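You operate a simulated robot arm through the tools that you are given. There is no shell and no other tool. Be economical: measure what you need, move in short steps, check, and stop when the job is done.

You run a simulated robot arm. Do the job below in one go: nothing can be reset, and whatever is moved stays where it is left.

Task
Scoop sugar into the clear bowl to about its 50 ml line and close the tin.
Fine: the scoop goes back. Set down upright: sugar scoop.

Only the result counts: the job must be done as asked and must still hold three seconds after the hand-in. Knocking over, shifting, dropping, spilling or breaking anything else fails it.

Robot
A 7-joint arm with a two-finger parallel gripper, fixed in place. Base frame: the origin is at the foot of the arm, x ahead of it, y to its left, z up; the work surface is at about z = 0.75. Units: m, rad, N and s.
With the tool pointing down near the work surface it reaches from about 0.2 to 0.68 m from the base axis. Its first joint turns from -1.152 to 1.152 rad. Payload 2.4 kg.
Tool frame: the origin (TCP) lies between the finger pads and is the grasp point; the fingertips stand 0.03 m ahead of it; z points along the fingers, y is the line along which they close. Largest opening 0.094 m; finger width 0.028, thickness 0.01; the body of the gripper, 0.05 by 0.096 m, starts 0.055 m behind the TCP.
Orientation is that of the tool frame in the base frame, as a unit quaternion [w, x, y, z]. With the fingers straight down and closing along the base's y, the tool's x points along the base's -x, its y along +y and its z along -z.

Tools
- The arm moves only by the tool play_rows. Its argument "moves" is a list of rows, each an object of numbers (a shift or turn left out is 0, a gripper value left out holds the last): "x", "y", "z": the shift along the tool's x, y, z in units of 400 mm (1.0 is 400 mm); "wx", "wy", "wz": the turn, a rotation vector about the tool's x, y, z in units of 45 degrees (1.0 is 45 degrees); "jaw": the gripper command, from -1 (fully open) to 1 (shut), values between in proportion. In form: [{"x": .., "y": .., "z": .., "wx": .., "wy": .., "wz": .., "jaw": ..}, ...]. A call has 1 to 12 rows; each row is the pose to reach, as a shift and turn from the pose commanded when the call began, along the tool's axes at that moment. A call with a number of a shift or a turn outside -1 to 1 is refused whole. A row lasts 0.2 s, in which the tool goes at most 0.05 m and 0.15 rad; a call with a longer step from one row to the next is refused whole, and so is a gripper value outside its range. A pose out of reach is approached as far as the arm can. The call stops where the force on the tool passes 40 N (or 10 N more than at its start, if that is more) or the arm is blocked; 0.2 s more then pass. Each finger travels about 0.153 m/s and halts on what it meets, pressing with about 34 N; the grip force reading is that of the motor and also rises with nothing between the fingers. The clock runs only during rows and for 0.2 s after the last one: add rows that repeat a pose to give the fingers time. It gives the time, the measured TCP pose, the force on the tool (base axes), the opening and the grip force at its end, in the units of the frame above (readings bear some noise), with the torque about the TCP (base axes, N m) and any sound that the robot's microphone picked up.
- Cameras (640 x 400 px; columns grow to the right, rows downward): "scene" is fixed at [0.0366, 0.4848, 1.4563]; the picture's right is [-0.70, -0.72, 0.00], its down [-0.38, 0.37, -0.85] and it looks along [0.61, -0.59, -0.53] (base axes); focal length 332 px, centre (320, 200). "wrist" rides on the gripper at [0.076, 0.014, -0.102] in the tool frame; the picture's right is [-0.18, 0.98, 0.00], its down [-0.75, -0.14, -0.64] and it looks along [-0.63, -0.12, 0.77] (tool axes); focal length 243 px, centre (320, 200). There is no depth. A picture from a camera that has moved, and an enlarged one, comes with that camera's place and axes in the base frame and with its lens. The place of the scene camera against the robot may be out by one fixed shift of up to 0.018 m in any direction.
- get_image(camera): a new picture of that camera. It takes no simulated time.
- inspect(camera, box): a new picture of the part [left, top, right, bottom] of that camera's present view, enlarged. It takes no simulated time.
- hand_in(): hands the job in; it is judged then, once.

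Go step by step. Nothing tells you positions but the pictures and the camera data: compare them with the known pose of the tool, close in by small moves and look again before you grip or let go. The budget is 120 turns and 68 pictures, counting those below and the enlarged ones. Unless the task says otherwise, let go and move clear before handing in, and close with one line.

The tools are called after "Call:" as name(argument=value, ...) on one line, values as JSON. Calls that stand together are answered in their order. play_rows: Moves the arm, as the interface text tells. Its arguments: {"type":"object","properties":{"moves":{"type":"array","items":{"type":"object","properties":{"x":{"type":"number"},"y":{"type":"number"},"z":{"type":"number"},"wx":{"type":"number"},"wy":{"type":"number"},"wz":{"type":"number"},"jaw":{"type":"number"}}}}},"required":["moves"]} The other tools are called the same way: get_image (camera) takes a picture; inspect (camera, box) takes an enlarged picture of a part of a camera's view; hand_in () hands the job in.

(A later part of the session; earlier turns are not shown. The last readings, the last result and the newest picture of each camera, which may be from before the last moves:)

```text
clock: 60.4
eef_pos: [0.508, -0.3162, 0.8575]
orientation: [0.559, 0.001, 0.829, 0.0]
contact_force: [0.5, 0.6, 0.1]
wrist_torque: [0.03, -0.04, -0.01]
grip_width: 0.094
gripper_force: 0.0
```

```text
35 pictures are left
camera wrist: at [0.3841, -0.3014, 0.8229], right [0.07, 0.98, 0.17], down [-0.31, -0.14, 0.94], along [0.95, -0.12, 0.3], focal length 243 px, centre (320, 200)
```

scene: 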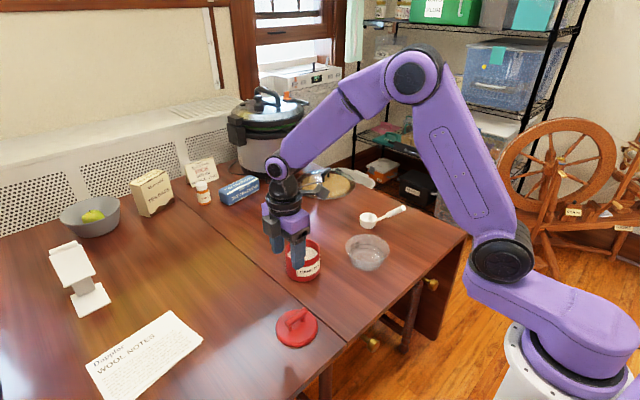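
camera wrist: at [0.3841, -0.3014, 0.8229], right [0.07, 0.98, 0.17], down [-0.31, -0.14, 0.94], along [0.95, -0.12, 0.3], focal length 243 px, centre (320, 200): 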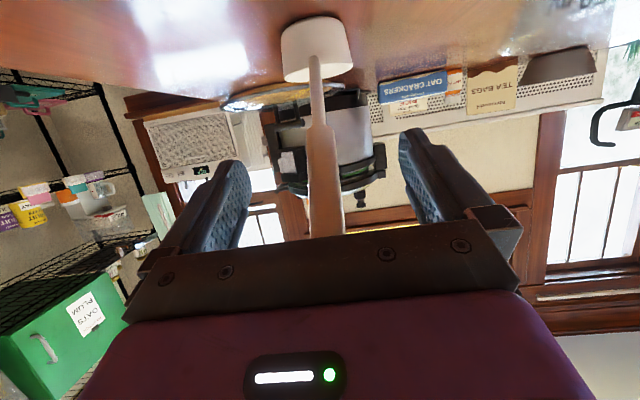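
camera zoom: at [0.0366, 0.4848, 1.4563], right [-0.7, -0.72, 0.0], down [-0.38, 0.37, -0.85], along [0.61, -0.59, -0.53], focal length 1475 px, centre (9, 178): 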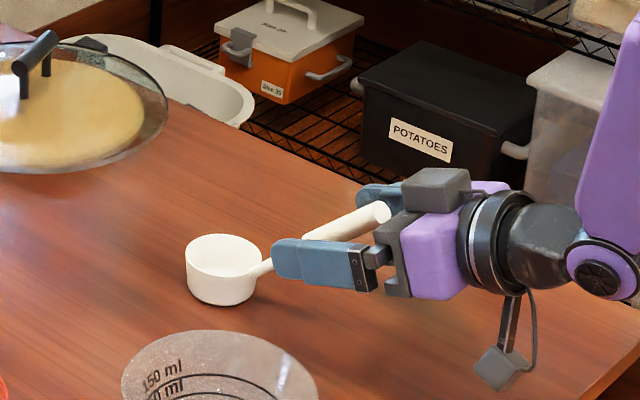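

The handle lies between the pads, about 3 mm to +y of centre. Adjusting and closing gently.

Call:
play_rows(moves=[{"y": 0.007}, {"y": 0.007, "jaw": 0}, {"y": 0.007, "jaw": 0.4}, {"y": 0.007, "jaw": 0.6}, {"y": 0.007, "jaw": 0.7}, {"y": 0.007, "jaw": 0.85}, {"y": 0.007, "jaw": 1}, {"y": 0.007, "jaw": 1}, {"y": 0.007, "jaw": 1}])

Call:
inspect(camera="scene", box=[330, 160, 450, 250])

```text
clock: 62.4
eef_pos: [0.5068, -0.314, 0.8561]
orientation: [0.559, 0.0, 0.829, 0.0]
contact_force: [-0.5, 0.3, -0.2]
wrist_torque: [0.01, 0.0, 0.04]
grip_width: 0.0211
gripper_force: 33.8
```

```text
4.44 times, centred on (390, 205) of scene
camera zoom: at [0.0366, 0.4848, 1.4563], right [-0.7, -0.72, 0.0], down [-0.38, 0.37, -0.85], along [0.61, -0.59, -0.53], focal length 1475 px, centre (9, 178)
```

zoom: 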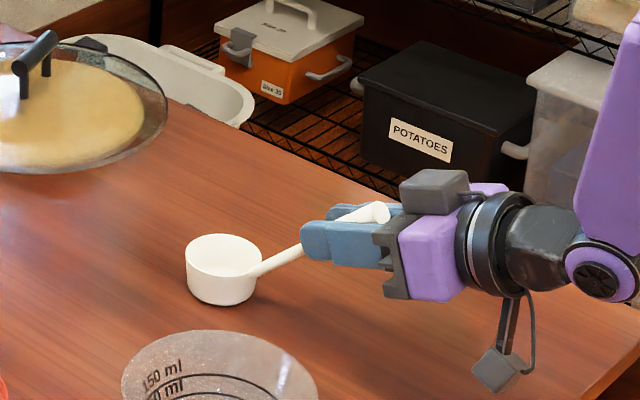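

Scoop gripped without moving. Lifting slowly straight up.

Call:
play_rows(moves=[{"x": -0.01, "z": -0.004, "jaw": 1}, {"x": -0.03, "z": -0.012}, {"x": -0.06, "z": -0.024}, {"x": -0.1, "z": -0.04}, {"x": -0.16, "z": -0.064}, {"x": -0.22, "z": -0.088}, {"x": -0.278, "z": -0.112}, {"x": -0.278, "z": -0.112}])

Call:
get_image(camera="wrist")

Call:
inspect(camera="scene", box=[280, 130, 440, 250])

```text
clock: 64.2
eef_pos: [0.5057, -0.3151, 0.977]
orientation: [0.559, 0.0, 0.829, 0.0]
contact_force: [-0.2, -0.4, -1.3]
wrist_torque: [0.04, 0.1, 0.0]
grip_width: 0.0209
gripper_force: 34.2
```

```text
33 pictures are left
camera wrist: at [0.3828, -0.2997, 0.943], right [0.07, 0.98, 0.17], down [-0.31, -0.14, 0.94], along [0.95, -0.12, 0.3], focal length 243 px, centre (320, 200)
```

wrist: 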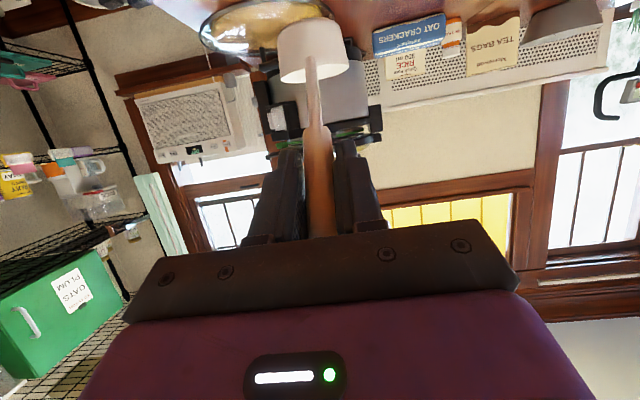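

```text
3.33 times, centred on (360, 190) of scene
camera zoom: at [0.0366, 0.4848, 1.4563], right [-0.7, -0.72, 0.0], down [-0.38, 0.37, -0.85], along [0.61, -0.59, -0.53], focal length 1106 px, centre (187, 233)
```

zoom: 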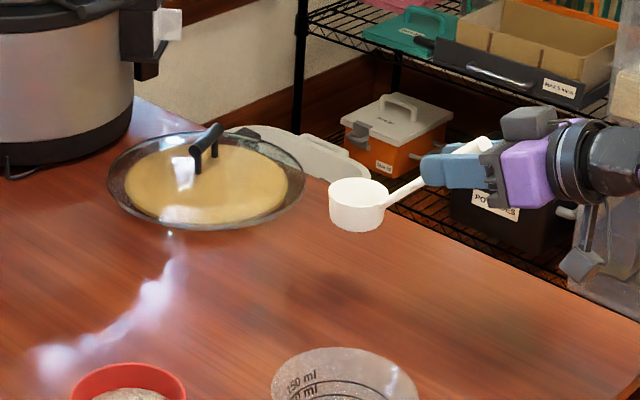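

Scoop is held level. Carrying it over to above the tin with a yaw of +30°, then I will tip it forward.

Call:
play_rows(moves=[{"x": -0.03, "y": 0.07, "z": 0.01, "wx": -0.06, "wz": -0.024}, {"x": -0.06, "y": 0.15, "z": 0.02, "wx": -0.13, "wz": -0.052}, {"x": -0.09, "y": 0.24, "z": 0.03, "wx": -0.2, "wz": -0.08}, {"x": -0.12, "y": 0.33, "z": 0.05, "wx": -0.27, "wz": -0.108}, {"x": -0.14, "y": 0.42, "z": 0.07, "wx": -0.34, "wz": -0.137}, {"x": -0.16, "y": 0.51, "z": 0.09, "wx": -0.41, "wz": -0.165}, {"x": -0.175, "y": 0.6, "z": 0.11, "wx": -0.48, "wz": -0.193}, {"x": -0.19, "y": 0.69, "z": 0.125, "wx": -0.55, "wz": -0.221}, {"x": -0.1985, "y": 0.75, "z": 0.135, "wx": -0.6, "wz": -0.241}, {"x": -0.1985, "y": 0.785, "z": 0.1385, "wx": -0.619, "wz": -0.249}, {"x": -0.1985, "y": 0.785, "z": 0.1385, "wx": -0.619, "wz": -0.249}])

Call:
play_rows(moves=[{"wy": 0.15}, {"wy": 0.3}, {"wy": 0.45}, {"wy": 0.6}, {"wy": 0.75}, {"wy": 0.9}, {"wy": 1.0}, {"wy": 1.0}])

Call:
get_image(camera="wrist")

Call:
inspect(camera="scene", box=[240, 160, 400, 300])

```text
clock: 66.6
eef_pos: [0.589, 0.0016, 1.031]
orientation: [0.54, -0.214, 0.801, 0.145]
contact_force: [-0.2, -0.4, -1.1]
wrist_torque: [-0.07, 0.04, -0.03]
grip_width: 0.021
gripper_force: 33.9
```

```text
clock: 68.4
eef_pos: [0.59, 0.0003, 1.0295]
orientation: [0.192, -0.254, 0.946, 0.052]
contact_force: [0.4, 0.1, -1.3]
wrist_torque: [-0.03, 0.0, -0.02]
grip_width: 0.0209
gripper_force: 34.2
```

```text
31 pictures are left
camera wrist: at [0.4866, -0.0419, 1.0926], right [-0.34, 0.94, 0.07], down [0.45, 0.1, 0.89], along [0.82, 0.34, -0.46], focal length 243 px, centre (320, 200)
```

wrist: 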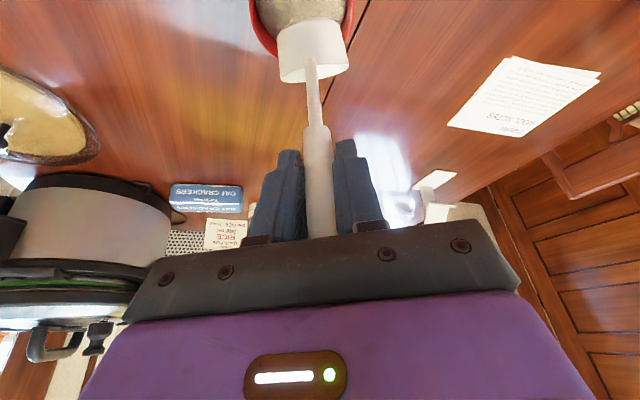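

```text
2.86 times, centred on (320, 230) of scene
camera zoom: at [0.0366, 0.4848, 1.4563], right [-0.7, -0.72, 0.0], down [-0.38, 0.37, -0.85], along [0.61, -0.59, -0.53], focal length 948 px, centre (320, 114)
```

zoom: 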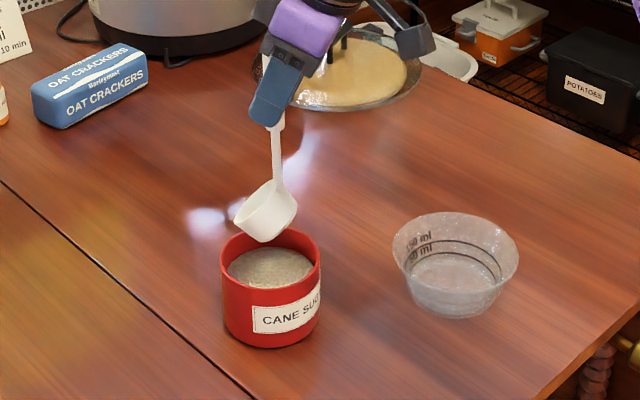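

The tipped scoop is over the tin's centre. Lowering into the sugar in steps.

Call:
play_rows(moves=[{"x": 0.02, "z": 0.04}, {"x": 0.04, "z": 0.08}, {"x": 0.06, "z": 0.12}, {"x": 0.075, "z": 0.158}, {"x": 0.075, "z": 0.158}])

Call:
inspect(camera="scene", box=[270, 190, 350, 290])

```text
clock: 69.6
eef_pos: [0.5857, -0.0014, 0.9618]
orientation: [0.192, -0.253, 0.947, 0.053]
contact_force: [0.0, -0.1, -0.6]
wrist_torque: [0.0, 0.0, 0.02]
grip_width: 0.0213
gripper_force: 34.0
```

```text
4.00 times, centred on (310, 240) of scene
camera zoom: at [0.0366, 0.4848, 1.4563], right [-0.7, -0.72, 0.0], down [-0.38, 0.37, -0.85], along [0.61, -0.59, -0.53], focal length 1328 px, centre (360, 40)
```

zoom: 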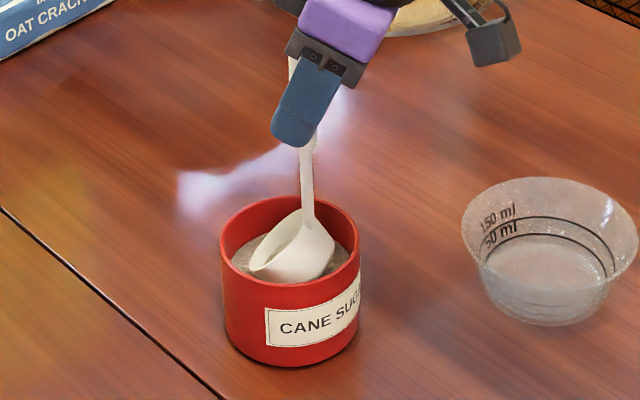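

The scoop enters the tin cleanly. Plunging further.

Call:
play_rows(moves=[{"x": 0.008, "z": 0.019}, {"x": 0.016, "z": 0.038}, {"x": 0.024, "z": 0.057}, {"x": 0.032, "z": 0.074}, {"x": 0.032, "z": 0.074}])

Call:
inspect(camera="scene", box=[270, 190, 350, 290])

```text
clock: 70.8
eef_pos: [0.5849, -0.0013, 0.9282]
orientation: [0.193, -0.253, 0.947, 0.052]
contact_force: [-0.2, -0.4, -1.4]
wrist_torque: [0.01, 0.04, -0.04]
grip_width: 0.0212
gripper_force: 33.7
```

```text
4.00 times, centred on (310, 240) of scene
camera zoom: at [0.0366, 0.4848, 1.4563], right [-0.7, -0.72, 0.0], down [-0.38, 0.37, -0.85], along [0.61, -0.59, -0.53], focal length 1328 px, centre (360, 40)
```

zoom: 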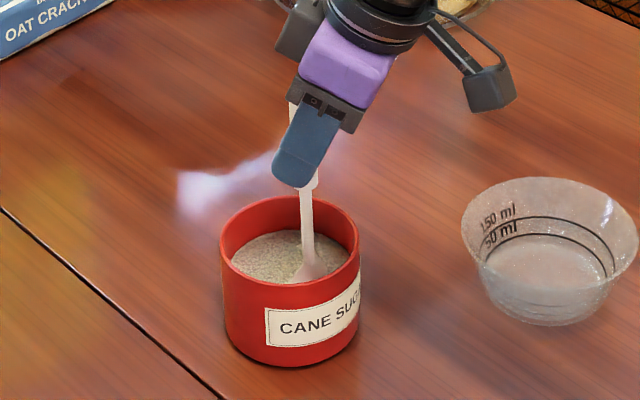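

The scoop is buried. Now levelling it while sweeping forward and slightly up.

Call:
play_rows(moves=[{"x": 0.018, "z": -0.003, "wy": -0.083}, {"x": 0.036, "z": -0.005, "wy": -0.167}, {"x": 0.055, "z": -0.007, "wy": -0.25}, {"x": 0.073, "z": -0.008, "wy": -0.333}, {"x": 0.091, "z": -0.008, "wy": -0.417}, {"x": 0.1085, "z": -0.008, "wy": -0.5}, {"x": 0.125, "z": -0.007, "wy": -0.583}, {"x": 0.142, "z": -0.0065, "wy": -0.667}, {"x": 0.175, "z": -0.0035, "wy": -0.833}, {"x": 0.19, "z": 0.001, "wy": -0.917}, {"x": 0.206, "z": 0.005, "wy": -1.0}, {"x": 0.206, "z": 0.005, "wy": -1.0}])

Call:
inspect(camera="scene", box=[270, 190, 350, 290])

```text
clock: 73.4
eef_pos: [0.5204, -0.0384, 0.8932]
orientation: [0.541, -0.214, 0.8, 0.145]
contact_force: [0.8, 0.1, -0.5]
wrist_torque: [-0.08, 0.14, -0.02]
grip_width: 0.0214
gripper_force: 34.5
```

```text
4.00 times, centred on (310, 240) of scene
camera zoom: at [0.0366, 0.4848, 1.4563], right [-0.7, -0.72, 0.0], down [-0.38, 0.37, -0.85], along [0.61, -0.59, -0.53], focal length 1328 px, centre (360, 40)
```

zoom: 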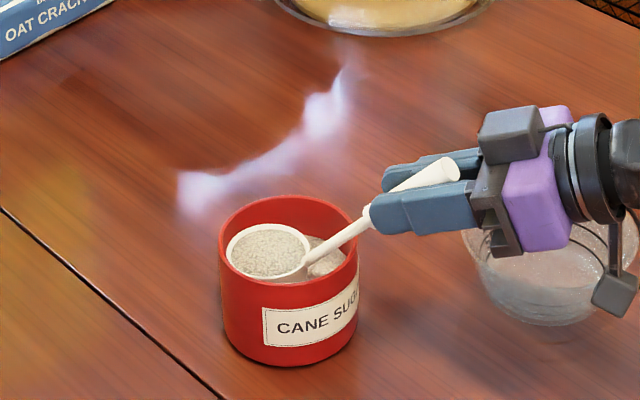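

A full, level scoop of sugar. Lifting straight up slowly.

Call:
play_rows(moves=[{"x": -0.01, "z": -0.008}, {"x": -0.03, "z": -0.016}, {"x": -0.055, "z": -0.026}, {"x": -0.085, "z": -0.038}, {"x": -0.115, "z": -0.05}, {"x": -0.145, "z": -0.062}, {"x": -0.17, "z": -0.072}, {"x": -0.185, "z": -0.078}, {"x": -0.185, "z": -0.078}])

Call:
inspect(camera="scene", box=[270, 180, 370, 290])

```text
clock: 75.4
eef_pos: [0.5188, -0.0387, 0.9742]
orientation: [0.54, -0.215, 0.801, 0.146]
contact_force: [0.6, 0.2, -0.9]
wrist_torque: [-0.04, 0.08, -0.01]
grip_width: 0.0215
gripper_force: 33.5
```

```text
3.64 times, centred on (320, 235) of scene
camera zoom: at [0.0366, 0.4848, 1.4563], right [-0.7, -0.72, 0.0], down [-0.38, 0.37, -0.85], along [0.61, -0.59, -0.53], focal length 1207 px, centre (320, 73)
```

zoom: 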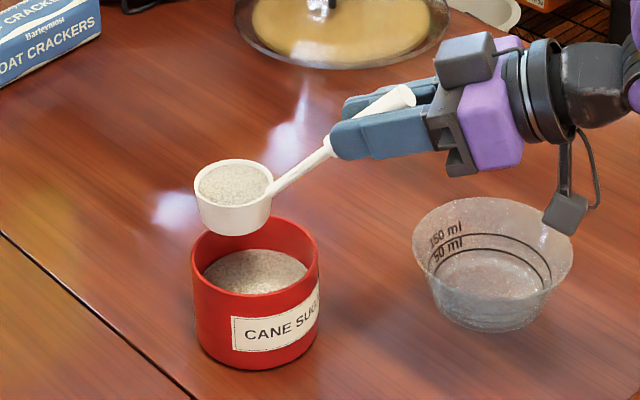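

Sugar sits level in the scoop. Carrying it gently over to the clear bowl at about (0.495,-0.16).

Call:
play_rows(moves=[{"x": 0.009, "y": -0.018, "z": -0.024, "wx": -0.015, "wz": -0.006}, {"x": 0.028, "y": -0.053, "z": -0.071, "wx": -0.046, "wz": -0.019}, {"x": 0.05, "y": -0.094, "z": -0.125, "wx": -0.082, "wz": -0.033}, {"x": 0.073, "y": -0.137, "z": -0.182, "wx": -0.119, "wz": -0.048}, {"x": 0.097, "y": -0.181, "z": -0.241, "wx": -0.158, "wz": -0.063}, {"x": 0.121, "y": -0.227, "z": -0.301, "wx": -0.198, "wz": -0.079}, {"x": 0.144, "y": -0.27, "z": -0.359, "wx": -0.236, "wz": -0.095}, {"x": 0.165, "y": -0.309, "z": -0.411, "wx": -0.27, "wz": -0.108}, {"x": 0.18, "y": -0.337, "z": -0.449, "wx": -0.294, "wz": -0.118}, {"x": 0.189, "y": -0.354, "z": -0.471, "wx": -0.309, "wz": -0.124}, {"x": 0.189, "y": -0.354, "z": -0.471, "wx": -0.309, "wz": -0.124}])

Call:
inspect(camera="scene", box=[300, 180, 440, 290])

```text
clock: 77.8
eef_pos: [0.4149, -0.2628, 0.9758]
orientation: [0.516, -0.316, 0.767, 0.214]
contact_force: [0.1, 0.5, 0.0]
wrist_torque: [-0.09, 0.05, 0.02]
grip_width: 0.0214
gripper_force: 33.6
```

```text
3.64 times, centred on (370, 235) of scene
camera zoom: at [0.0366, 0.4847, 1.4563], right [-0.7, -0.72, 0.0], down [-0.38, 0.37, -0.85], along [0.61, -0.59, -0.53], focal length 1207 px, centre (138, 73)
```

zoom: 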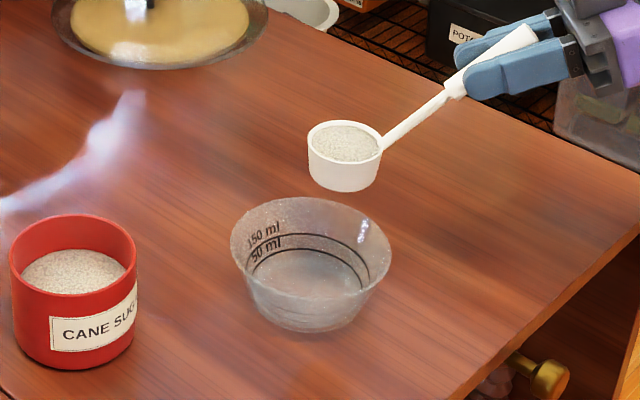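

Lowering the scoop to just above the bowl's rim.

Call:
play_rows(moves=[{"x": 0.02, "z": 0.008}, {"x": 0.05, "z": 0.02}, {"x": 0.085, "z": 0.034}, {"x": 0.12, "z": 0.048}, {"x": 0.145, "z": 0.058}, {"x": 0.157, "z": 0.063}, {"x": 0.157, "z": 0.063}])

Call:
inspect(camera="scene", box=[310, 190, 430, 290])

```text
clock: 79.4
eef_pos: [0.4148, -0.2617, 0.9059]
orientation: [0.517, -0.316, 0.766, 0.215]
contact_force: [-0.1, 0.4, -1.1]
wrist_torque: [-0.08, 0.06, -0.01]
grip_width: 0.0211
gripper_force: 33.8
```

```text
4.00 times, centred on (370, 240) of scene
camera zoom: at [0.0366, 0.4848, 1.4563], right [-0.7, -0.72, 0.0], down [-0.38, 0.37, -0.85], along [0.61, -0.59, -0.53], focal length 1328 px, centre (120, 40)
```

zoom: 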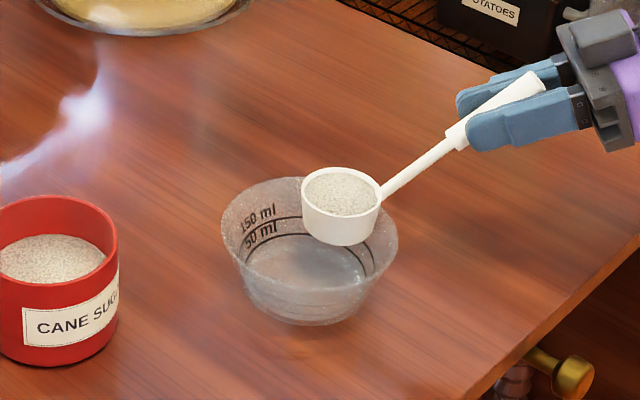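

Scoop hangs over the bowl. Rolling to pour.

Call:
play_rows(moves=[{"wz": 0.1}, {"wz": 0.2}, {"wz": 0.3}, {"wz": 0.4}, {"wz": 0.5}, {"wz": 0.6}, {"wz": 0.7}, {"wz": 0.8}, {"wz": 0.9}, {"wz": 1.0}])

Call:
inspect(camera="scene", box=[310, 190, 430, 290])

```text
clock: 81.6
eef_pos: [0.4131, -0.2647, 0.9085]
orientation: [0.395, 0.001, 0.829, 0.397]
contact_force: [-0.1, -0.5, -1.5]
wrist_torque: [-0.11, 0.03, 0.0]
grip_width: 0.0212
gripper_force: 33.9
```

```text
4.00 times, centred on (370, 240) of scene
camera zoom: at [0.0366, 0.4848, 1.4563], right [-0.7, -0.72, 0.0], down [-0.38, 0.37, -0.85], along [0.61, -0.59, -0.53], focal length 1328 px, centre (120, 40)
```

zoom: 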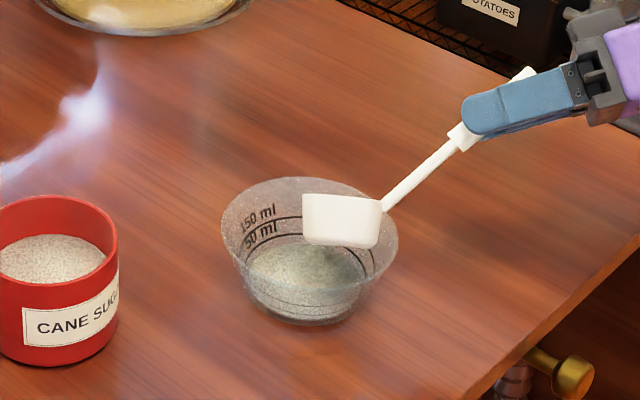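

Sugar is pouring into the bowl. Let me inspect the level before continuing.

Call:
inspect(camera="scene", box=[360, 230, 412, 275])

```text
8.89 times, centred on (386, 252) of scene
camera zoom: at [0.0366, 0.4848, 1.4563], right [-0.7, -0.72, 0.0], down [-0.38, 0.37, -0.85], along [0.61, -0.59, -0.53], focal length 2950 px, centre (-267, -267)
```

zoom: 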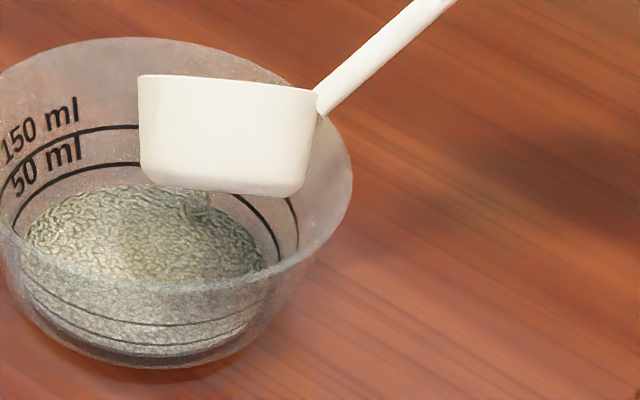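

The level is a little below the 50 ml line; rolling further to add the rest gradually.

Call:
play_rows(moves=[{"wz": 0.1}, {"wz": 0.2}, {"wz": 0.3}, {"wz": 0.4}, {"wz": 0.5}, {"wz": 0.6}, {"wz": 0.7}, {"wz": 0.8}, {"wz": 0.9}, {"wz": 1.0}])

Call:
inspect(camera="scene", box=[345, 220, 415, 280])

```text
clock: 83.8
eef_pos: [0.4136, -0.2639, 0.9058]
orientation: [0.213, 0.319, 0.765, 0.517]
contact_force: [0.1, -0.4, -1.5]
wrist_torque: [-0.09, 0.02, 0.01]
grip_width: 0.0209
gripper_force: 33.9
```

```text
6.67 times, centred on (380, 250) of scene
camera zoom: at [0.0366, 0.4848, 1.4563], right [-0.7, -0.72, 0.0], down [-0.38, 0.37, -0.85], along [0.61, -0.59, -0.53], focal length 2213 px, centre (-80, -133)
```

zoom: 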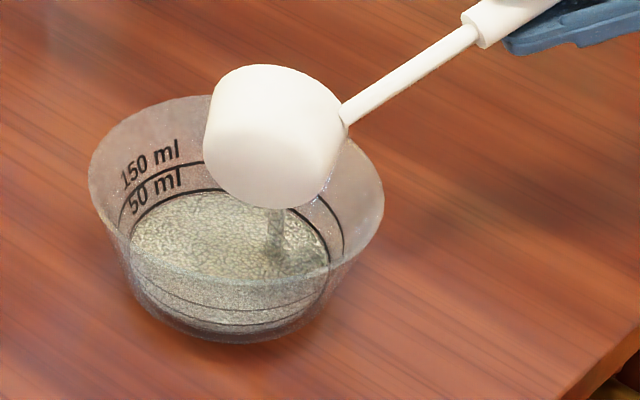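

The level is reaching the 50 ml line. Rolling back to stop the flow and read it.

Call:
play_rows(moves=[{"wz": -0.18}, {"wz": -0.36}, {"wz": -0.54}, {"wz": -0.72}, {"wz": -0.9}, {"wz": -1.0}])

Call:
play_rows(moves=[{"wz": -0.18}, {"wz": -0.36}, {"wz": -0.54}, {"wz": -0.72}, {"wz": -0.9}, {"wz": -1.0}, {"wz": -1.0}])

Call:
inspect(camera="scene", box=[345, 220, 415, 280])

```text
clock: 85.2
eef_pos: [0.4143, -0.2633, 0.9078]
orientation: [0.396, 0.0, 0.829, 0.396]
contact_force: [0.4, -1.4, -0.9]
wrist_torque: [-0.11, 0.0, 0.02]
grip_width: 0.021
gripper_force: 33.8
```

```text
clock: 86.8
eef_pos: [0.4133, -0.263, 0.9065]
orientation: [0.517, -0.317, 0.766, 0.214]
contact_force: [0.3, 0.2, -1.1]
wrist_torque: [-0.06, 0.06, -0.02]
grip_width: 0.021
gripper_force: 34.0
```

```text
6.67 times, centred on (380, 250) of scene
camera zoom: at [0.0366, 0.4848, 1.4563], right [-0.7, -0.72, 0.0], down [-0.38, 0.37, -0.85], along [0.61, -0.59, -0.53], focal length 2213 px, centre (-80, -133)
```

zoom: 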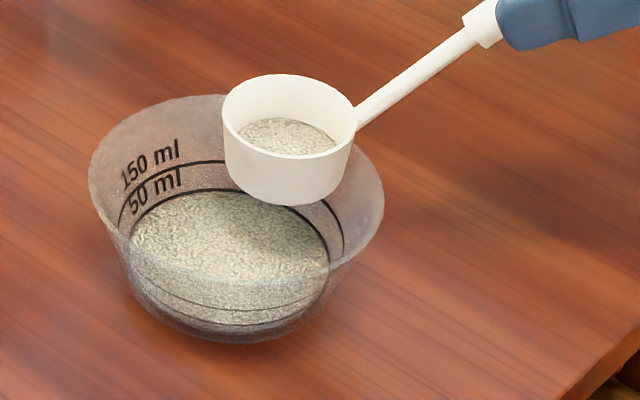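

The bowl reads right at the 50 ml line, with a little sugar left in the scoop. I'll lift away, and return the remainder to the tin.

Call:
play_rows(moves=[{"x": -0.03, "z": -0.012}, {"x": -0.07, "z": -0.028}, {"x": -0.11, "z": -0.044}, {"x": -0.145, "z": -0.058}, {"x": -0.162, "z": -0.065}, {"x": -0.162, "z": -0.065}])

Call:
play_rows(moves=[{"x": -0.01, "y": 0.009, "z": 0.025, "wx": 0.016, "wz": 0.006}, {"x": -0.03, "y": 0.028, "z": 0.074, "wx": 0.049, "wz": 0.02}, {"x": -0.055, "y": 0.052, "z": 0.136, "wx": 0.091, "wz": 0.036}, {"x": -0.085, "y": 0.08, "z": 0.211, "wx": 0.14, "wz": 0.056}, {"x": -0.115, "y": 0.109, "z": 0.285, "wx": 0.19, "wz": 0.076}, {"x": -0.145, "y": 0.137, "z": 0.36, "wx": 0.24, "wz": 0.096}, {"x": -0.17, "y": 0.161, "z": 0.422, "wx": 0.281, "wz": 0.113}, {"x": -0.187, "y": 0.177, "z": 0.464, "wx": 0.309, "wz": 0.124}, {"x": -0.187, "y": 0.177, "z": 0.464, "wx": 0.309, "wz": 0.124}])

Call:
inspect(camera="scene", box=[270, 190, 410, 290])

```text
clock: 88.2
eef_pos: [0.4146, -0.262, 0.9761]
orientation: [0.517, -0.316, 0.766, 0.215]
contact_force: [-0.1, -0.6, 0.2]
wrist_torque: [-0.1, 0.04, 0.01]
grip_width: 0.021
gripper_force: 34.1
```

```text
clock: 90.2
eef_pos: [0.5074, -0.0697, 0.9747]
orientation: [0.54, -0.214, 0.801, 0.145]
contact_force: [-0.3, 0.6, -0.5]
wrist_torque: [-0.07, 0.08, -0.03]
grip_width: 0.0209
gripper_force: 34.0
```

```text
4.00 times, centred on (340, 240) of scene
camera zoom: at [0.0366, 0.4848, 1.4563], right [-0.7, -0.72, 0.0], down [-0.38, 0.37, -0.85], along [0.61, -0.59, -0.53], focal length 1328 px, centre (240, 40)
```

zoom: 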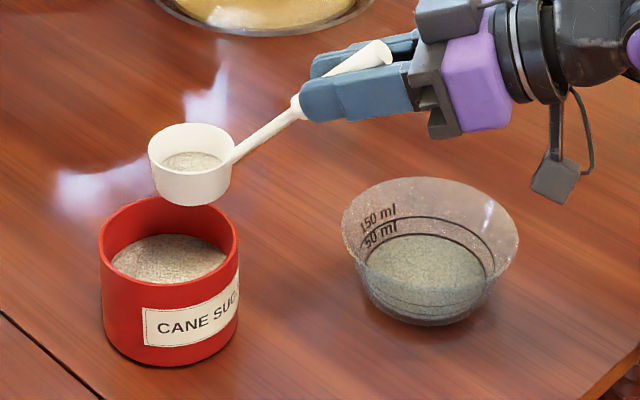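

Checking the bowl level closely now that it's unobstructed.

Call:
inspect(camera="scene", box=[352, 232, 402, 272])

```text
10.00 times, centred on (377, 252) of scene
camera zoom: at [0.0366, 0.4848, 1.4563], right [-0.7, -0.72, 0.0], down [-0.38, 0.37, -0.85], along [0.61, -0.59, -0.53], focal length 3319 px, centre (-250, -320)
```

zoom: 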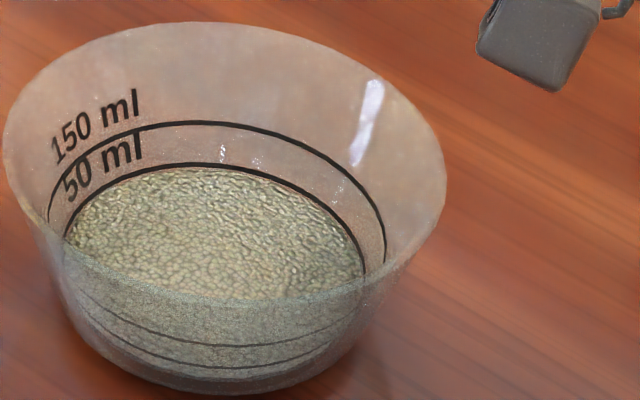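

Sugar touches the 50 ml line all around. Now tipping the remainder back into the tin.

Call:
play_rows(moves=[{"x": 0.035, "z": 0.014}, {"x": 0.07, "z": 0.028}, {"x": 0.07, "z": 0.028, "wz": 0.15}, {"x": 0.07, "z": 0.028, "wz": 0.3}, {"x": 0.07, "z": 0.028, "wz": 0.45}, {"x": 0.07, "z": 0.028, "wz": 0.6}, {"x": 0.07, "z": 0.028, "wz": 0.75}, {"x": 0.07, "z": 0.028, "wz": 0.9}, {"x": 0.07, "z": 0.028, "wz": 1.0}])

Call:
play_rows(moves=[{"wz": 0.12}, {"wz": 0.24}, {"wz": 0.36}, {"wz": 0.48}, {"wz": 0.6}, {"wz": 0.72}, {"wz": 0.84}, {"wz": 1.0}])

Call:
inspect(camera="scene", box=[270, 190, 370, 290])

```text
clock: 92.2
eef_pos: [0.5057, -0.0719, 0.946]
orientation: [0.443, 0.11, 0.822, 0.342]
contact_force: [0.2, 0.9, -1.3]
wrist_torque: [-0.04, 0.05, -0.01]
grip_width: 0.0209
gripper_force: 34.2
```

```text
clock: 94.0
eef_pos: [0.5053, -0.0705, 0.9469]
orientation: [0.278, 0.416, 0.717, 0.485]
contact_force: [-0.1, -0.7, -0.5]
wrist_torque: [-0.11, 0.09, 0.01]
grip_width: 0.0209
gripper_force: 33.9
```

```text
4.00 times, centred on (320, 240) of scene
camera zoom: at [0.0366, 0.4848, 1.4563], right [-0.7, -0.72, 0.0], down [-0.38, 0.37, -0.85], along [0.61, -0.59, -0.53], focal length 1328 px, centre (320, 40)
```

zoom: 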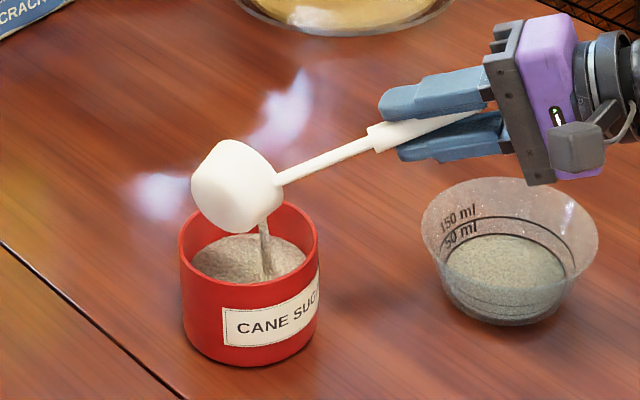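

Pouring neatly into the tin. Continuing the roll to empty the scoop.

Call:
play_rows(moves=[{"wz": 0.15}, {"wz": 0.3}, {"wz": 0.45}, {"wz": 0.6}, {"wz": 0.75}, {"wz": 0.9}, {"wz": 1.0}, {"wz": 1.0}])

Call:
play_rows(moves=[{"wz": 0.15}, {"wz": 0.3}, {"wz": 0.45}, {"wz": 0.6}, {"wz": 0.75}, {"wz": 0.85}, {"wz": 0.85}, {"wz": 0.85}, {"wz": 0.85}])

Call:
inspect(camera="scene", box=[270, 190, 370, 290])

```text
clock: 95.8
eef_pos: [0.5055, -0.0709, 0.9468]
orientation: [0.072, 0.658, 0.504, 0.555]
contact_force: [0.6, 0.3, -1.4]
wrist_torque: [-0.11, 0.08, -0.01]
grip_width: 0.0209
gripper_force: 34.2
```

```text
clock: 97.8
eef_pos: [0.5063, -0.0709, 0.9459]
orientation: [-0.113, 0.787, 0.26, 0.548]
contact_force: [-0.1, -0.2, -0.2]
wrist_torque: [-0.03, 0.06, -0.01]
grip_width: 0.0211
gripper_force: 34.3
```

```text
4.00 times, centred on (320, 240) of scene
camera zoom: at [0.0366, 0.4848, 1.4563], right [-0.7, -0.72, 0.0], down [-0.38, 0.37, -0.85], along [0.61, -0.59, -0.53], focal length 1328 px, centre (320, 40)
```

zoom: 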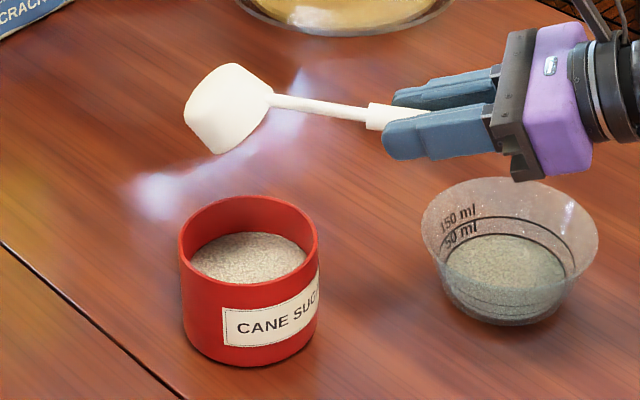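

The scoop is empty and no spill visible. Unrolling to upright.

Call:
play_rows(moves=[{"wz": -0.18}, {"wz": -0.36}, {"wz": -0.54}, {"wz": -0.72}, {"wz": -0.9}, {"wz": -1.0}])

Call:
play_rows(moves=[{"wz": -0.18}, {"wz": -0.36}, {"wz": -0.54}, {"wz": -0.72}, {"wz": -0.9}, {"wz": -1.0}])

Call:
play_rows(moves=[{"wz": -0.18}, {"wz": -0.36}, {"wz": -0.54}, {"wz": -0.72}, {"wz": -0.9}, {"wz": -1.0}])

Call:
play_rows(moves=[{"wz": -0.18}, {"wz": -0.36}, {"wz": -0.54}, {"wz": -0.72}, {"wz": -0.85}, {"wz": -0.85}])

```text
clock: 99.2
eef_pos: [0.5071, -0.0714, 0.9467]
orientation: [0.106, 0.627, 0.542, 0.55]
contact_force: [0.6, 0.4, -1.2]
wrist_torque: [-0.07, 0.06, 0.0]
grip_width: 0.0209
gripper_force: 33.6
```

```text
clock: 100.6
eef_pos: [0.5058, -0.0728, 0.9452]
orientation: [0.308, 0.372, 0.741, 0.467]
contact_force: [-0.2, -0.6, -0.4]
wrist_torque: [-0.05, 0.07, 0.02]
grip_width: 0.0211
gripper_force: 33.8
```

```text
clock: 102.0
eef_pos: [0.5059, -0.0733, 0.9458]
orientation: [0.463, 0.059, 0.827, 0.313]
contact_force: [-0.8, 0.4, -0.3]
wrist_torque: [-0.06, 0.03, -0.03]
grip_width: 0.021
gripper_force: 33.9
```

```text
clock: 103.4
eef_pos: [0.5059, -0.0711, 0.947]
orientation: [0.541, -0.214, 0.801, 0.144]
contact_force: [0.6, -0.4, -0.7]
wrist_torque: [-0.05, 0.09, 0.03]
grip_width: 0.0209
gripper_force: 34.0
```

Upright again. Carrying the scoop back above its original spot.

Call:
play_rows(moves=[{"x": -0.07, "z": -0.028}, {"x": -0.054, "y": -0.075, "z": -0.068, "wx": 0.088, "wz": 0.036}, {"x": -0.038, "y": -0.151, "z": -0.108, "wx": 0.177, "wz": 0.071}, {"x": -0.022, "y": -0.226, "z": -0.148, "wx": 0.265, "wz": 0.107}, {"x": -0.005, "y": -0.302, "z": -0.189, "wx": 0.354, "wz": 0.142}, {"x": 0.011, "y": -0.377, "z": -0.229, "wx": 0.442, "wz": 0.178}, {"x": 0.027, "y": -0.453, "z": -0.269, "wx": 0.531, "wz": 0.213}, {"x": 0.043, "y": -0.528, "z": -0.309, "wx": 0.619, "wz": 0.249}, {"x": 0.043, "y": -0.528, "z": -0.309, "wx": 0.619, "wz": 0.249}])

Call:
inspect(camera="scene", box=[280, 130, 440, 250])

```text
clock: 105.4
eef_pos: [0.5104, -0.3153, 0.9755]
orientation: [0.559, 0.001, 0.829, 0.0]
contact_force: [0.6, -0.9, -0.5]
wrist_torque: [0.02, 0.07, 0.02]
grip_width: 0.0209
gripper_force: 34.4
```

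```text
3.33 times, centred on (360, 190) of scene
camera zoom: at [0.0366, 0.4847, 1.4563], right [-0.7, -0.72, 0.0], down [-0.38, 0.37, -0.85], along [0.61, -0.59, -0.53], focal length 1106 px, centre (187, 233)
```

zoom: 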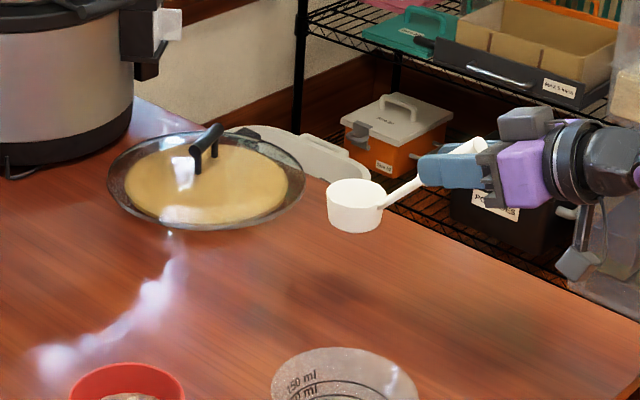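

Scoop is level over its original spot. Lowering to just above the table.

Call:
play_rows(moves=[{"x": 0.06, "z": 0.022}, {"x": 0.12, "z": 0.044}, {"x": 0.18, "z": 0.067}, {"x": 0.23, "z": 0.086}, {"x": 0.255, "z": 0.095}, {"x": 0.266, "z": 0.099}, {"x": 0.266, "z": 0.099}])

Call:
play_rows(moves=[{"x": 0.003, "z": 0.0012}, {"x": 0.006, "z": 0.0024}, {"x": 0.009, "z": 0.0036}, {"x": 0.009, "z": 0.0036}])

```text
clock: 107.0
eef_pos: [0.5057, -0.3158, 0.8626]
orientation: [0.559, 0.001, 0.829, 0.0]
contact_force: [0.5, -0.5, -0.9]
wrist_torque: [0.04, 0.06, 0.01]
grip_width: 0.0207
gripper_force: 34.7
```

```text
clock: 108.0
eef_pos: [0.5042, -0.3155, 0.8588]
orientation: [0.559, 0.001, 0.829, -0.001]
contact_force: [-0.3, -0.6, 1.1]
wrist_torque: [-0.02, -0.11, -0.01]
grip_width: 0.0207
gripper_force: 33.7
```

Light contact is starting; lower another ~1 mm and look.

Call:
play_rows(moves=[{"x": 0.0025, "z": 0.001}, {"x": 0.0025, "z": 0.001}])

Call:
inspect(camera="scene", box=[350, 190, 410, 235])

```text
clock: 108.6
eef_pos: [0.5039, -0.3165, 0.8587]
orientation: [0.56, 0.0, 0.828, 0.0]
contact_force: [-2.6, -0.4, 5.1]
wrist_torque: [0.01, -0.44, 0.0]
grip_width: 0.0211
gripper_force: 34.0
```

```text
8.89 times, centred on (380, 212) of scene
camera zoom: at [0.0365, 0.4848, 1.4563], right [-0.7, -0.72, 0.0], down [-0.38, 0.37, -0.85], along [0.61, -0.59, -0.53], focal length 2950 px, centre (-213, 89)
```

zoom: 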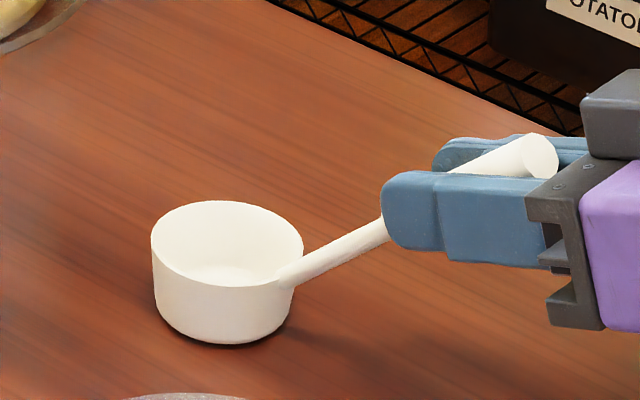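

The scoop rests on the table. Opening slowly, then backing off along the tool axis.

Call:
play_rows(moves=[{"jaw": 0.5}, {"jaw": 0.2}, {"jaw": -0.3}, {"jaw": -0.8}, {"jaw": -1}, {"jaw": -1}, {"z": -0.05}, {"z": -0.13}, {"z": -0.22}, {"z": -0.28, "x": -0.05}, {"z": -0.28, "x": -0.15}, {"z": -0.28, "x": -0.25}])

Call:
get_image(camera="scene")

```text
clock: 111.2
eef_pos: [0.4362, -0.3118, 0.994]
orientation: [0.559, 0.0, 0.829, 0.0]
contact_force: [-0.4, 0.7, 0.3]
wrist_torque: [0.02, 0.0, 0.01]
grip_width: 0.0938
gripper_force: 0.1
```

```text
13 pictures are left
```

scene: 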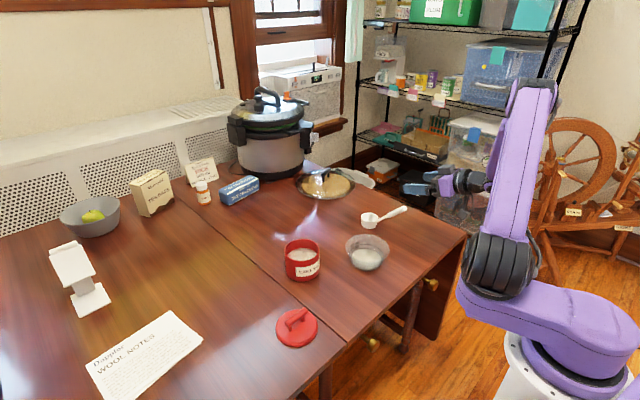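

Scoop stands upright where it was. Now re-pointing the tool down and heading to the lid.

Call:
play_rows(moves=[{"x": -0.06, "z": -0.023, "wy": 0.15}, {"x": -0.12, "z": -0.047, "wy": 0.3}, {"x": -0.12, "z": -0.047, "wy": 0.45}, {"x": -0.12, "z": -0.047, "wy": 0.6}, {"x": -0.12, "z": -0.047, "wy": 0.75}, {"x": -0.12, "z": -0.047, "wy": 0.9}, {"x": -0.12, "z": -0.047, "wy": 0.9}])

Call:
play_rows(moves=[{"wy": 0.15}, {"wy": 0.3}, {"wy": 0.45}, {"wy": 0.61}, {"wy": 0.61}])

Call:
play_rows(moves=[{"y": 0.1, "wz": -0.08}, {"y": 0.2, "wz": -0.16}, {"y": 0.3, "wz": -0.25}, {"y": 0.4, "wz": -0.35}, {"y": 0.5, "wz": -0.45}, {"y": 0.6, "wz": -0.55}, {"y": 0.7, "wz": -0.65}, {"y": 0.8, "wz": -0.75}, {"y": 0.9, "wz": -0.88}, {"y": 1.0, "wz": -1.0}, {"y": 1.0, "wz": -1.0}])

Call:
play_rows(moves=[{"wz": -0.17}, {"wz": -0.34}, {"wz": -0.51}, {"wz": -0.68}, {"wz": -0.85}, {"wz": -1.0}, {"wz": -1.0}])

```text
clock: 112.8
eef_pos: [0.4371, -0.3148, 1.0448]
orientation: [0.237, 0.001, 0.971, 0.0]
contact_force: [0.4, 0.1, 0.2]
wrist_torque: [0.01, -0.08, -0.02]
grip_width: 0.0942
gripper_force: 0.0
```

```text
clock: 114.0
eef_pos: [0.4384, -0.3133, 1.0433]
orientation: [0.0, 0.001, 1.0, 0.0]
contact_force: [-0.7, 0.9, -0.3]
wrist_torque: [0.03, -0.02, 0.0]
grip_width: 0.0942
gripper_force: 0.2
```

```text
clock: 116.4
eef_pos: [0.4368, 0.0858, 1.0448]
orientation: [0.0, -0.382, 0.924, 0.0]
contact_force: [0.4, 0.6, 0.7]
wrist_torque: [0.03, -0.01, 0.01]
grip_width: 0.0941
gripper_force: 0.1
```

```text
clock: 118.0
eef_pos: [0.437, 0.0849, 1.0452]
orientation: [0.0, 0.707, -0.707, 0.0]
contact_force: [-0.5, 0.5, -0.2]
wrist_torque: [0.03, 0.01, -0.03]
grip_width: 0.0939
gripper_force: 0.1
```

Moving above the lid's bar, then checking.

Call:
play_rows(moves=[{"x": -0.06, "y": -0.04, "z": 0.05}, {"x": -0.12, "y": -0.08, "z": 0.1}, {"x": -0.1625, "y": -0.111, "z": 0.18}, {"x": -0.1625, "y": -0.111, "z": 0.28}, {"x": -0.1625, "y": -0.111, "z": 0.36}, {"x": -0.1625, "y": -0.111, "z": 0.4125}, {"x": -0.1625, "y": -0.111, "z": 0.4125}])

Call:
get_image(camera="wrist")

```text
clock: 119.6
eef_pos: [0.4833, 0.1495, 0.88]
orientation: [0.002, -0.706, 0.708, -0.001]
contact_force: [-0.2, 0.5, 0.0]
wrist_torque: [-0.02, -0.03, -0.01]
grip_width: 0.0941
gripper_force: 0.0
```

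```text
12 pictures are left
camera wrist: at [0.4693, 0.0739, 0.9809], right [-0.98, 0.19, 0.0], down [0.14, 0.75, 0.64], along [0.12, 0.63, -0.77], focal length 243 px, centre (320, 200)
```

wrist: 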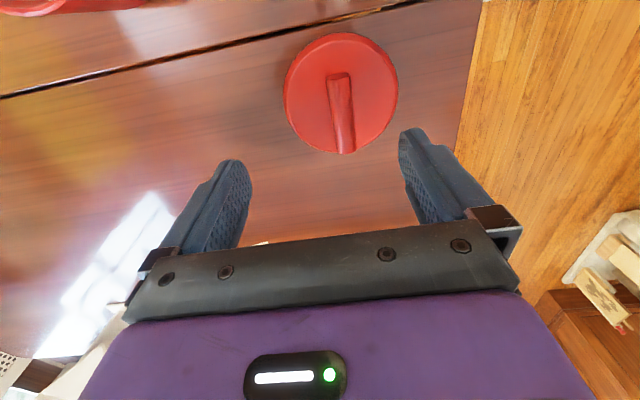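

The lid's bar is at about x=0.466 (it shifted slightly on release). Re-centring and lowering part way to check.

Call:
play_rows(moves=[{"y": 0.042}, {"y": 0.042, "z": 0.05}, {"y": 0.042, "z": 0.09}, {"y": 0.042, "z": 0.09}])

Call:
get_image(camera="wrist")

```text
clock: 120.6
eef_pos: [0.4657, 0.1491, 0.8443]
orientation: [0.002, -0.706, 0.708, -0.001]
contact_force: [-0.5, 0.1, 0.0]
wrist_torque: [0.01, -0.05, 0.02]
grip_width: 0.094
gripper_force: 0.0
```

```text
11 pictures are left
camera wrist: at [0.4519, 0.073, 0.9441], right [-0.98, 0.19, 0.0], down [0.14, 0.75, 0.64], along [0.12, 0.63, -0.77], focal length 243 px, centre (320, 200)
```

wrist: 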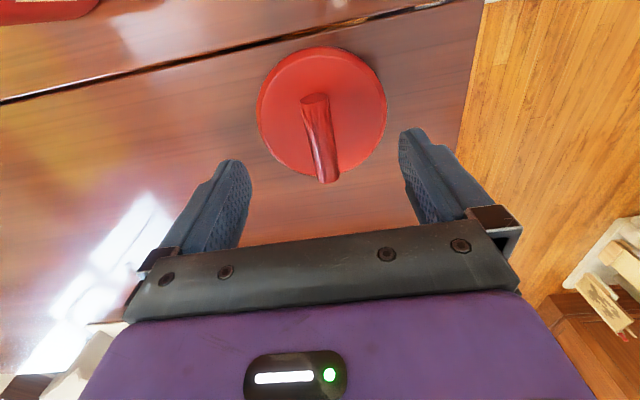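

Centred. Lowering and gripping the bar.

Call:
play_rows(moves=[{"z": 0.05}, {"z": 0.1}, {"z": 0.122}, {"z": 0.122}, {"z": 0.122, "jaw": 0}, {"z": 0.122, "jaw": 0.4}, {"z": 0.122, "jaw": 0.6}, {"z": 0.122, "jaw": 0.8}, {"z": 0.122, "jaw": 1}, {"z": 0.122, "jaw": 1}])

```text
clock: 122.8
eef_pos: [0.4663, 0.1507, 0.7931]
orientation: [-0.001, -0.706, 0.708, 0.0]
contact_force: [-0.6, 0.8, 0.9]
wrist_torque: [-0.03, -0.06, 0.0]
grip_width: 0.0207
gripper_force: 33.7
```

Gripped. Lifting slowly.

Call:
play_rows(moves=[{"z": -0.01}, {"z": -0.03}, {"z": -0.06}, {"z": -0.1}, {"z": -0.15}, {"z": -0.21}, {"z": -0.27}, {"z": -0.33}, {"z": -0.38}, {"z": -0.4}, {"z": -0.4}])

Call:
get_image(camera="wrist")

```text
clock: 125.2
eef_pos: [0.4659, 0.1494, 0.9543]
orientation: [0.0, -0.706, 0.708, 0.0]
contact_force: [0.8, 0.4, -0.5]
wrist_torque: [-0.02, -0.01, 0.04]
grip_width: 0.0209
gripper_force: 34.2
```

```text
10 pictures are left
camera wrist: at [0.4513, 0.0737, 1.0554], right [-0.98, 0.19, 0.0], down [0.14, 0.75, 0.64], along [0.12, 0.63, -0.77], focal length 243 px, centre (320, 200)
```

wrist: 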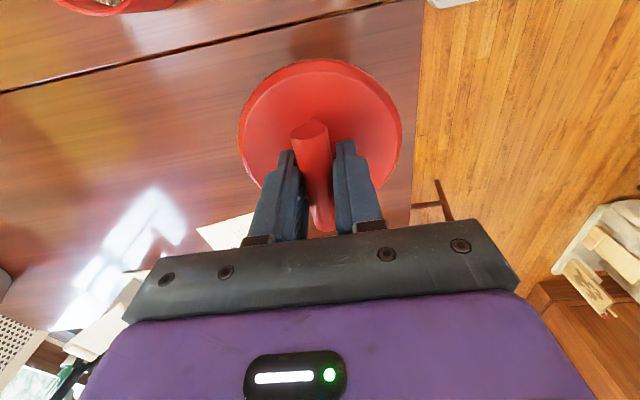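

Lid secure. Carrying it back over the tin.

Call:
play_rows(moves=[{"x": 0.03, "y": -0.03, "z": -0.03}, {"x": 0.09, "y": -0.086, "z": -0.03}, {"x": 0.15, "y": -0.144, "z": -0.03}, {"x": 0.21, "y": -0.202, "z": -0.03}, {"x": 0.27, "y": -0.26, "z": -0.03}, {"x": 0.32, "y": -0.308, "z": -0.03}, {"x": 0.35, "y": -0.336, "z": -0.03}, {"x": 0.362, "y": -0.3475, "z": -0.03}, {"x": 0.362, "y": -0.3475, "z": 0.05}, {"x": 0.362, "y": -0.3475, "z": 0.11}, {"x": 0.362, "y": -0.3475, "z": 0.14}, {"x": 0.362, "y": -0.3475, "z": 0.14}])

Call:
inspect(camera="scene", box=[270, 210, 350, 290])

```text
clock: 127.8
eef_pos: [0.6053, 0.0055, 0.898]
orientation: [0.0, -0.707, 0.708, 0.0]
contact_force: [0.5, 0.1, -1.0]
wrist_torque: [0.0, 0.0, 0.01]
grip_width: 0.0204
gripper_force: 34.0
```

```text
5.00 times, centred on (310, 250) of scene
camera zoom: at [0.0366, 0.4848, 1.4563], right [-0.7, -0.72, 0.0], down [-0.38, 0.37, -0.85], along [0.61, -0.59, -0.53], focal length 1660 px, centre (370, -50)
```

zoom: 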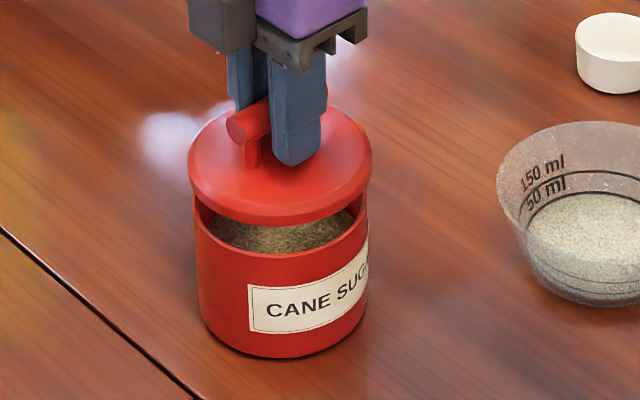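

Tin sits ~2 mm off its original place in the picture; I'll apply that small correction and lower the lid.

Call:
play_rows(moves=[{"x": -0.003, "y": -0.003}, {"x": -0.003, "y": -0.003, "z": 0.015}, {"x": -0.003, "y": -0.003, "z": 0.03}, {"x": -0.003, "y": -0.003, "z": 0.042}, {"x": -0.003, "y": -0.003, "z": 0.042}])

Call:
inspect(camera="scene", box=[270, 210, 350, 290])

```text
clock: 129.0
eef_pos: [0.6065, 0.0058, 0.8809]
orientation: [0.0, -0.707, 0.708, 0.0]
contact_force: [0.0, -0.3, -0.9]
wrist_torque: [-0.03, 0.0, -0.01]
grip_width: 0.0205
gripper_force: 34.4
```

```text
5.00 times, centred on (310, 250) of scene
camera zoom: at [0.0366, 0.4848, 1.4563], right [-0.7, -0.72, 0.0], down [-0.38, 0.37, -0.85], along [0.61, -0.59, -0.53], focal length 1660 px, centre (370, -50)
```

zoom: 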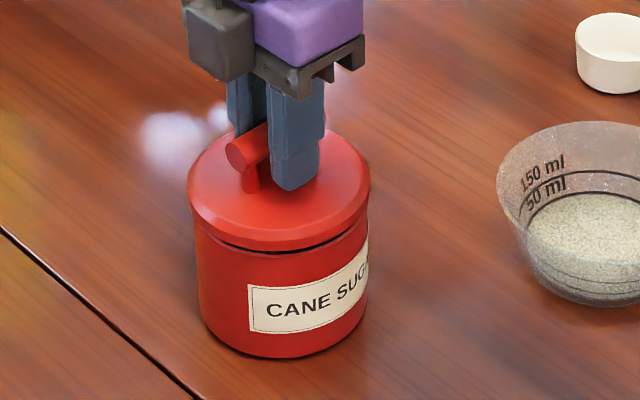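

Well aligned. Lowering to seat it.

Call:
play_rows(moves=[{"z": 0.006}, {"z": 0.012}, {"z": 0.017}, {"z": 0.02}, {"z": 0.023}, {"z": 0.026}, {"z": 0.029}])

Call:
inspect(camera="scene", box=[270, 210, 350, 290])

```text
clock: 130.3
eef_pos: [0.606, 0.0058, 0.876]
orientation: [0.0, -0.706, 0.708, 0.0]
contact_force: [-6.0, -0.8, 9.0]
wrist_torque: [0.15, 0.09, 0.05]
grip_width: 0.0206
gripper_force: 34.5
heard: snap
stopped in row 6: the force on the tool passed its limit (the readings are from after the stop); the commanded pose is now the measured one
```

```text
5.00 times, centred on (310, 250) of scene
camera zoom: at [0.0363, 0.4848, 1.4564], right [-0.7, -0.72, 0.0], down [-0.38, 0.37, -0.85], along [0.61, -0.59, -0.53], focal length 1660 px, centre (370, -50)
```

zoom: 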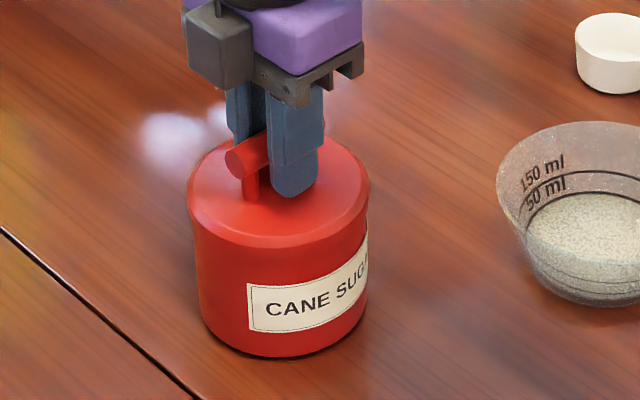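

The lid snapped shut. Checking residual force before releasing.

Call:
play_rows(moves=[{"z": -0.002, "jaw": 1}, {"z": -0.003, "jaw": 1}])

```text
clock: 130.9
eef_pos: [0.6072, 0.006, 0.8761]
orientation: [0.0, -0.706, 0.708, -0.001]
contact_force: [-3.2, 0.0, 1.4]
wrist_torque: [0.06, 0.0, 0.02]
grip_width: 0.0204
gripper_force: 34.3
```

A small sideways load remains; easing 1 mm toward −x and reading again.

Call:
play_rows(moves=[{"y": 0.0015, "jaw": 1}, {"y": 0.0025, "jaw": 1}])

```text
clock: 131.5
eef_pos: [0.606, 0.0056, 0.8751]
orientation: [0.001, -0.706, 0.708, -0.001]
contact_force: [-0.8, 0.0, -0.4]
wrist_torque: [0.0, 0.03, 0.0]
grip_width: 0.0204
gripper_force: 34.4
heard: snap
```

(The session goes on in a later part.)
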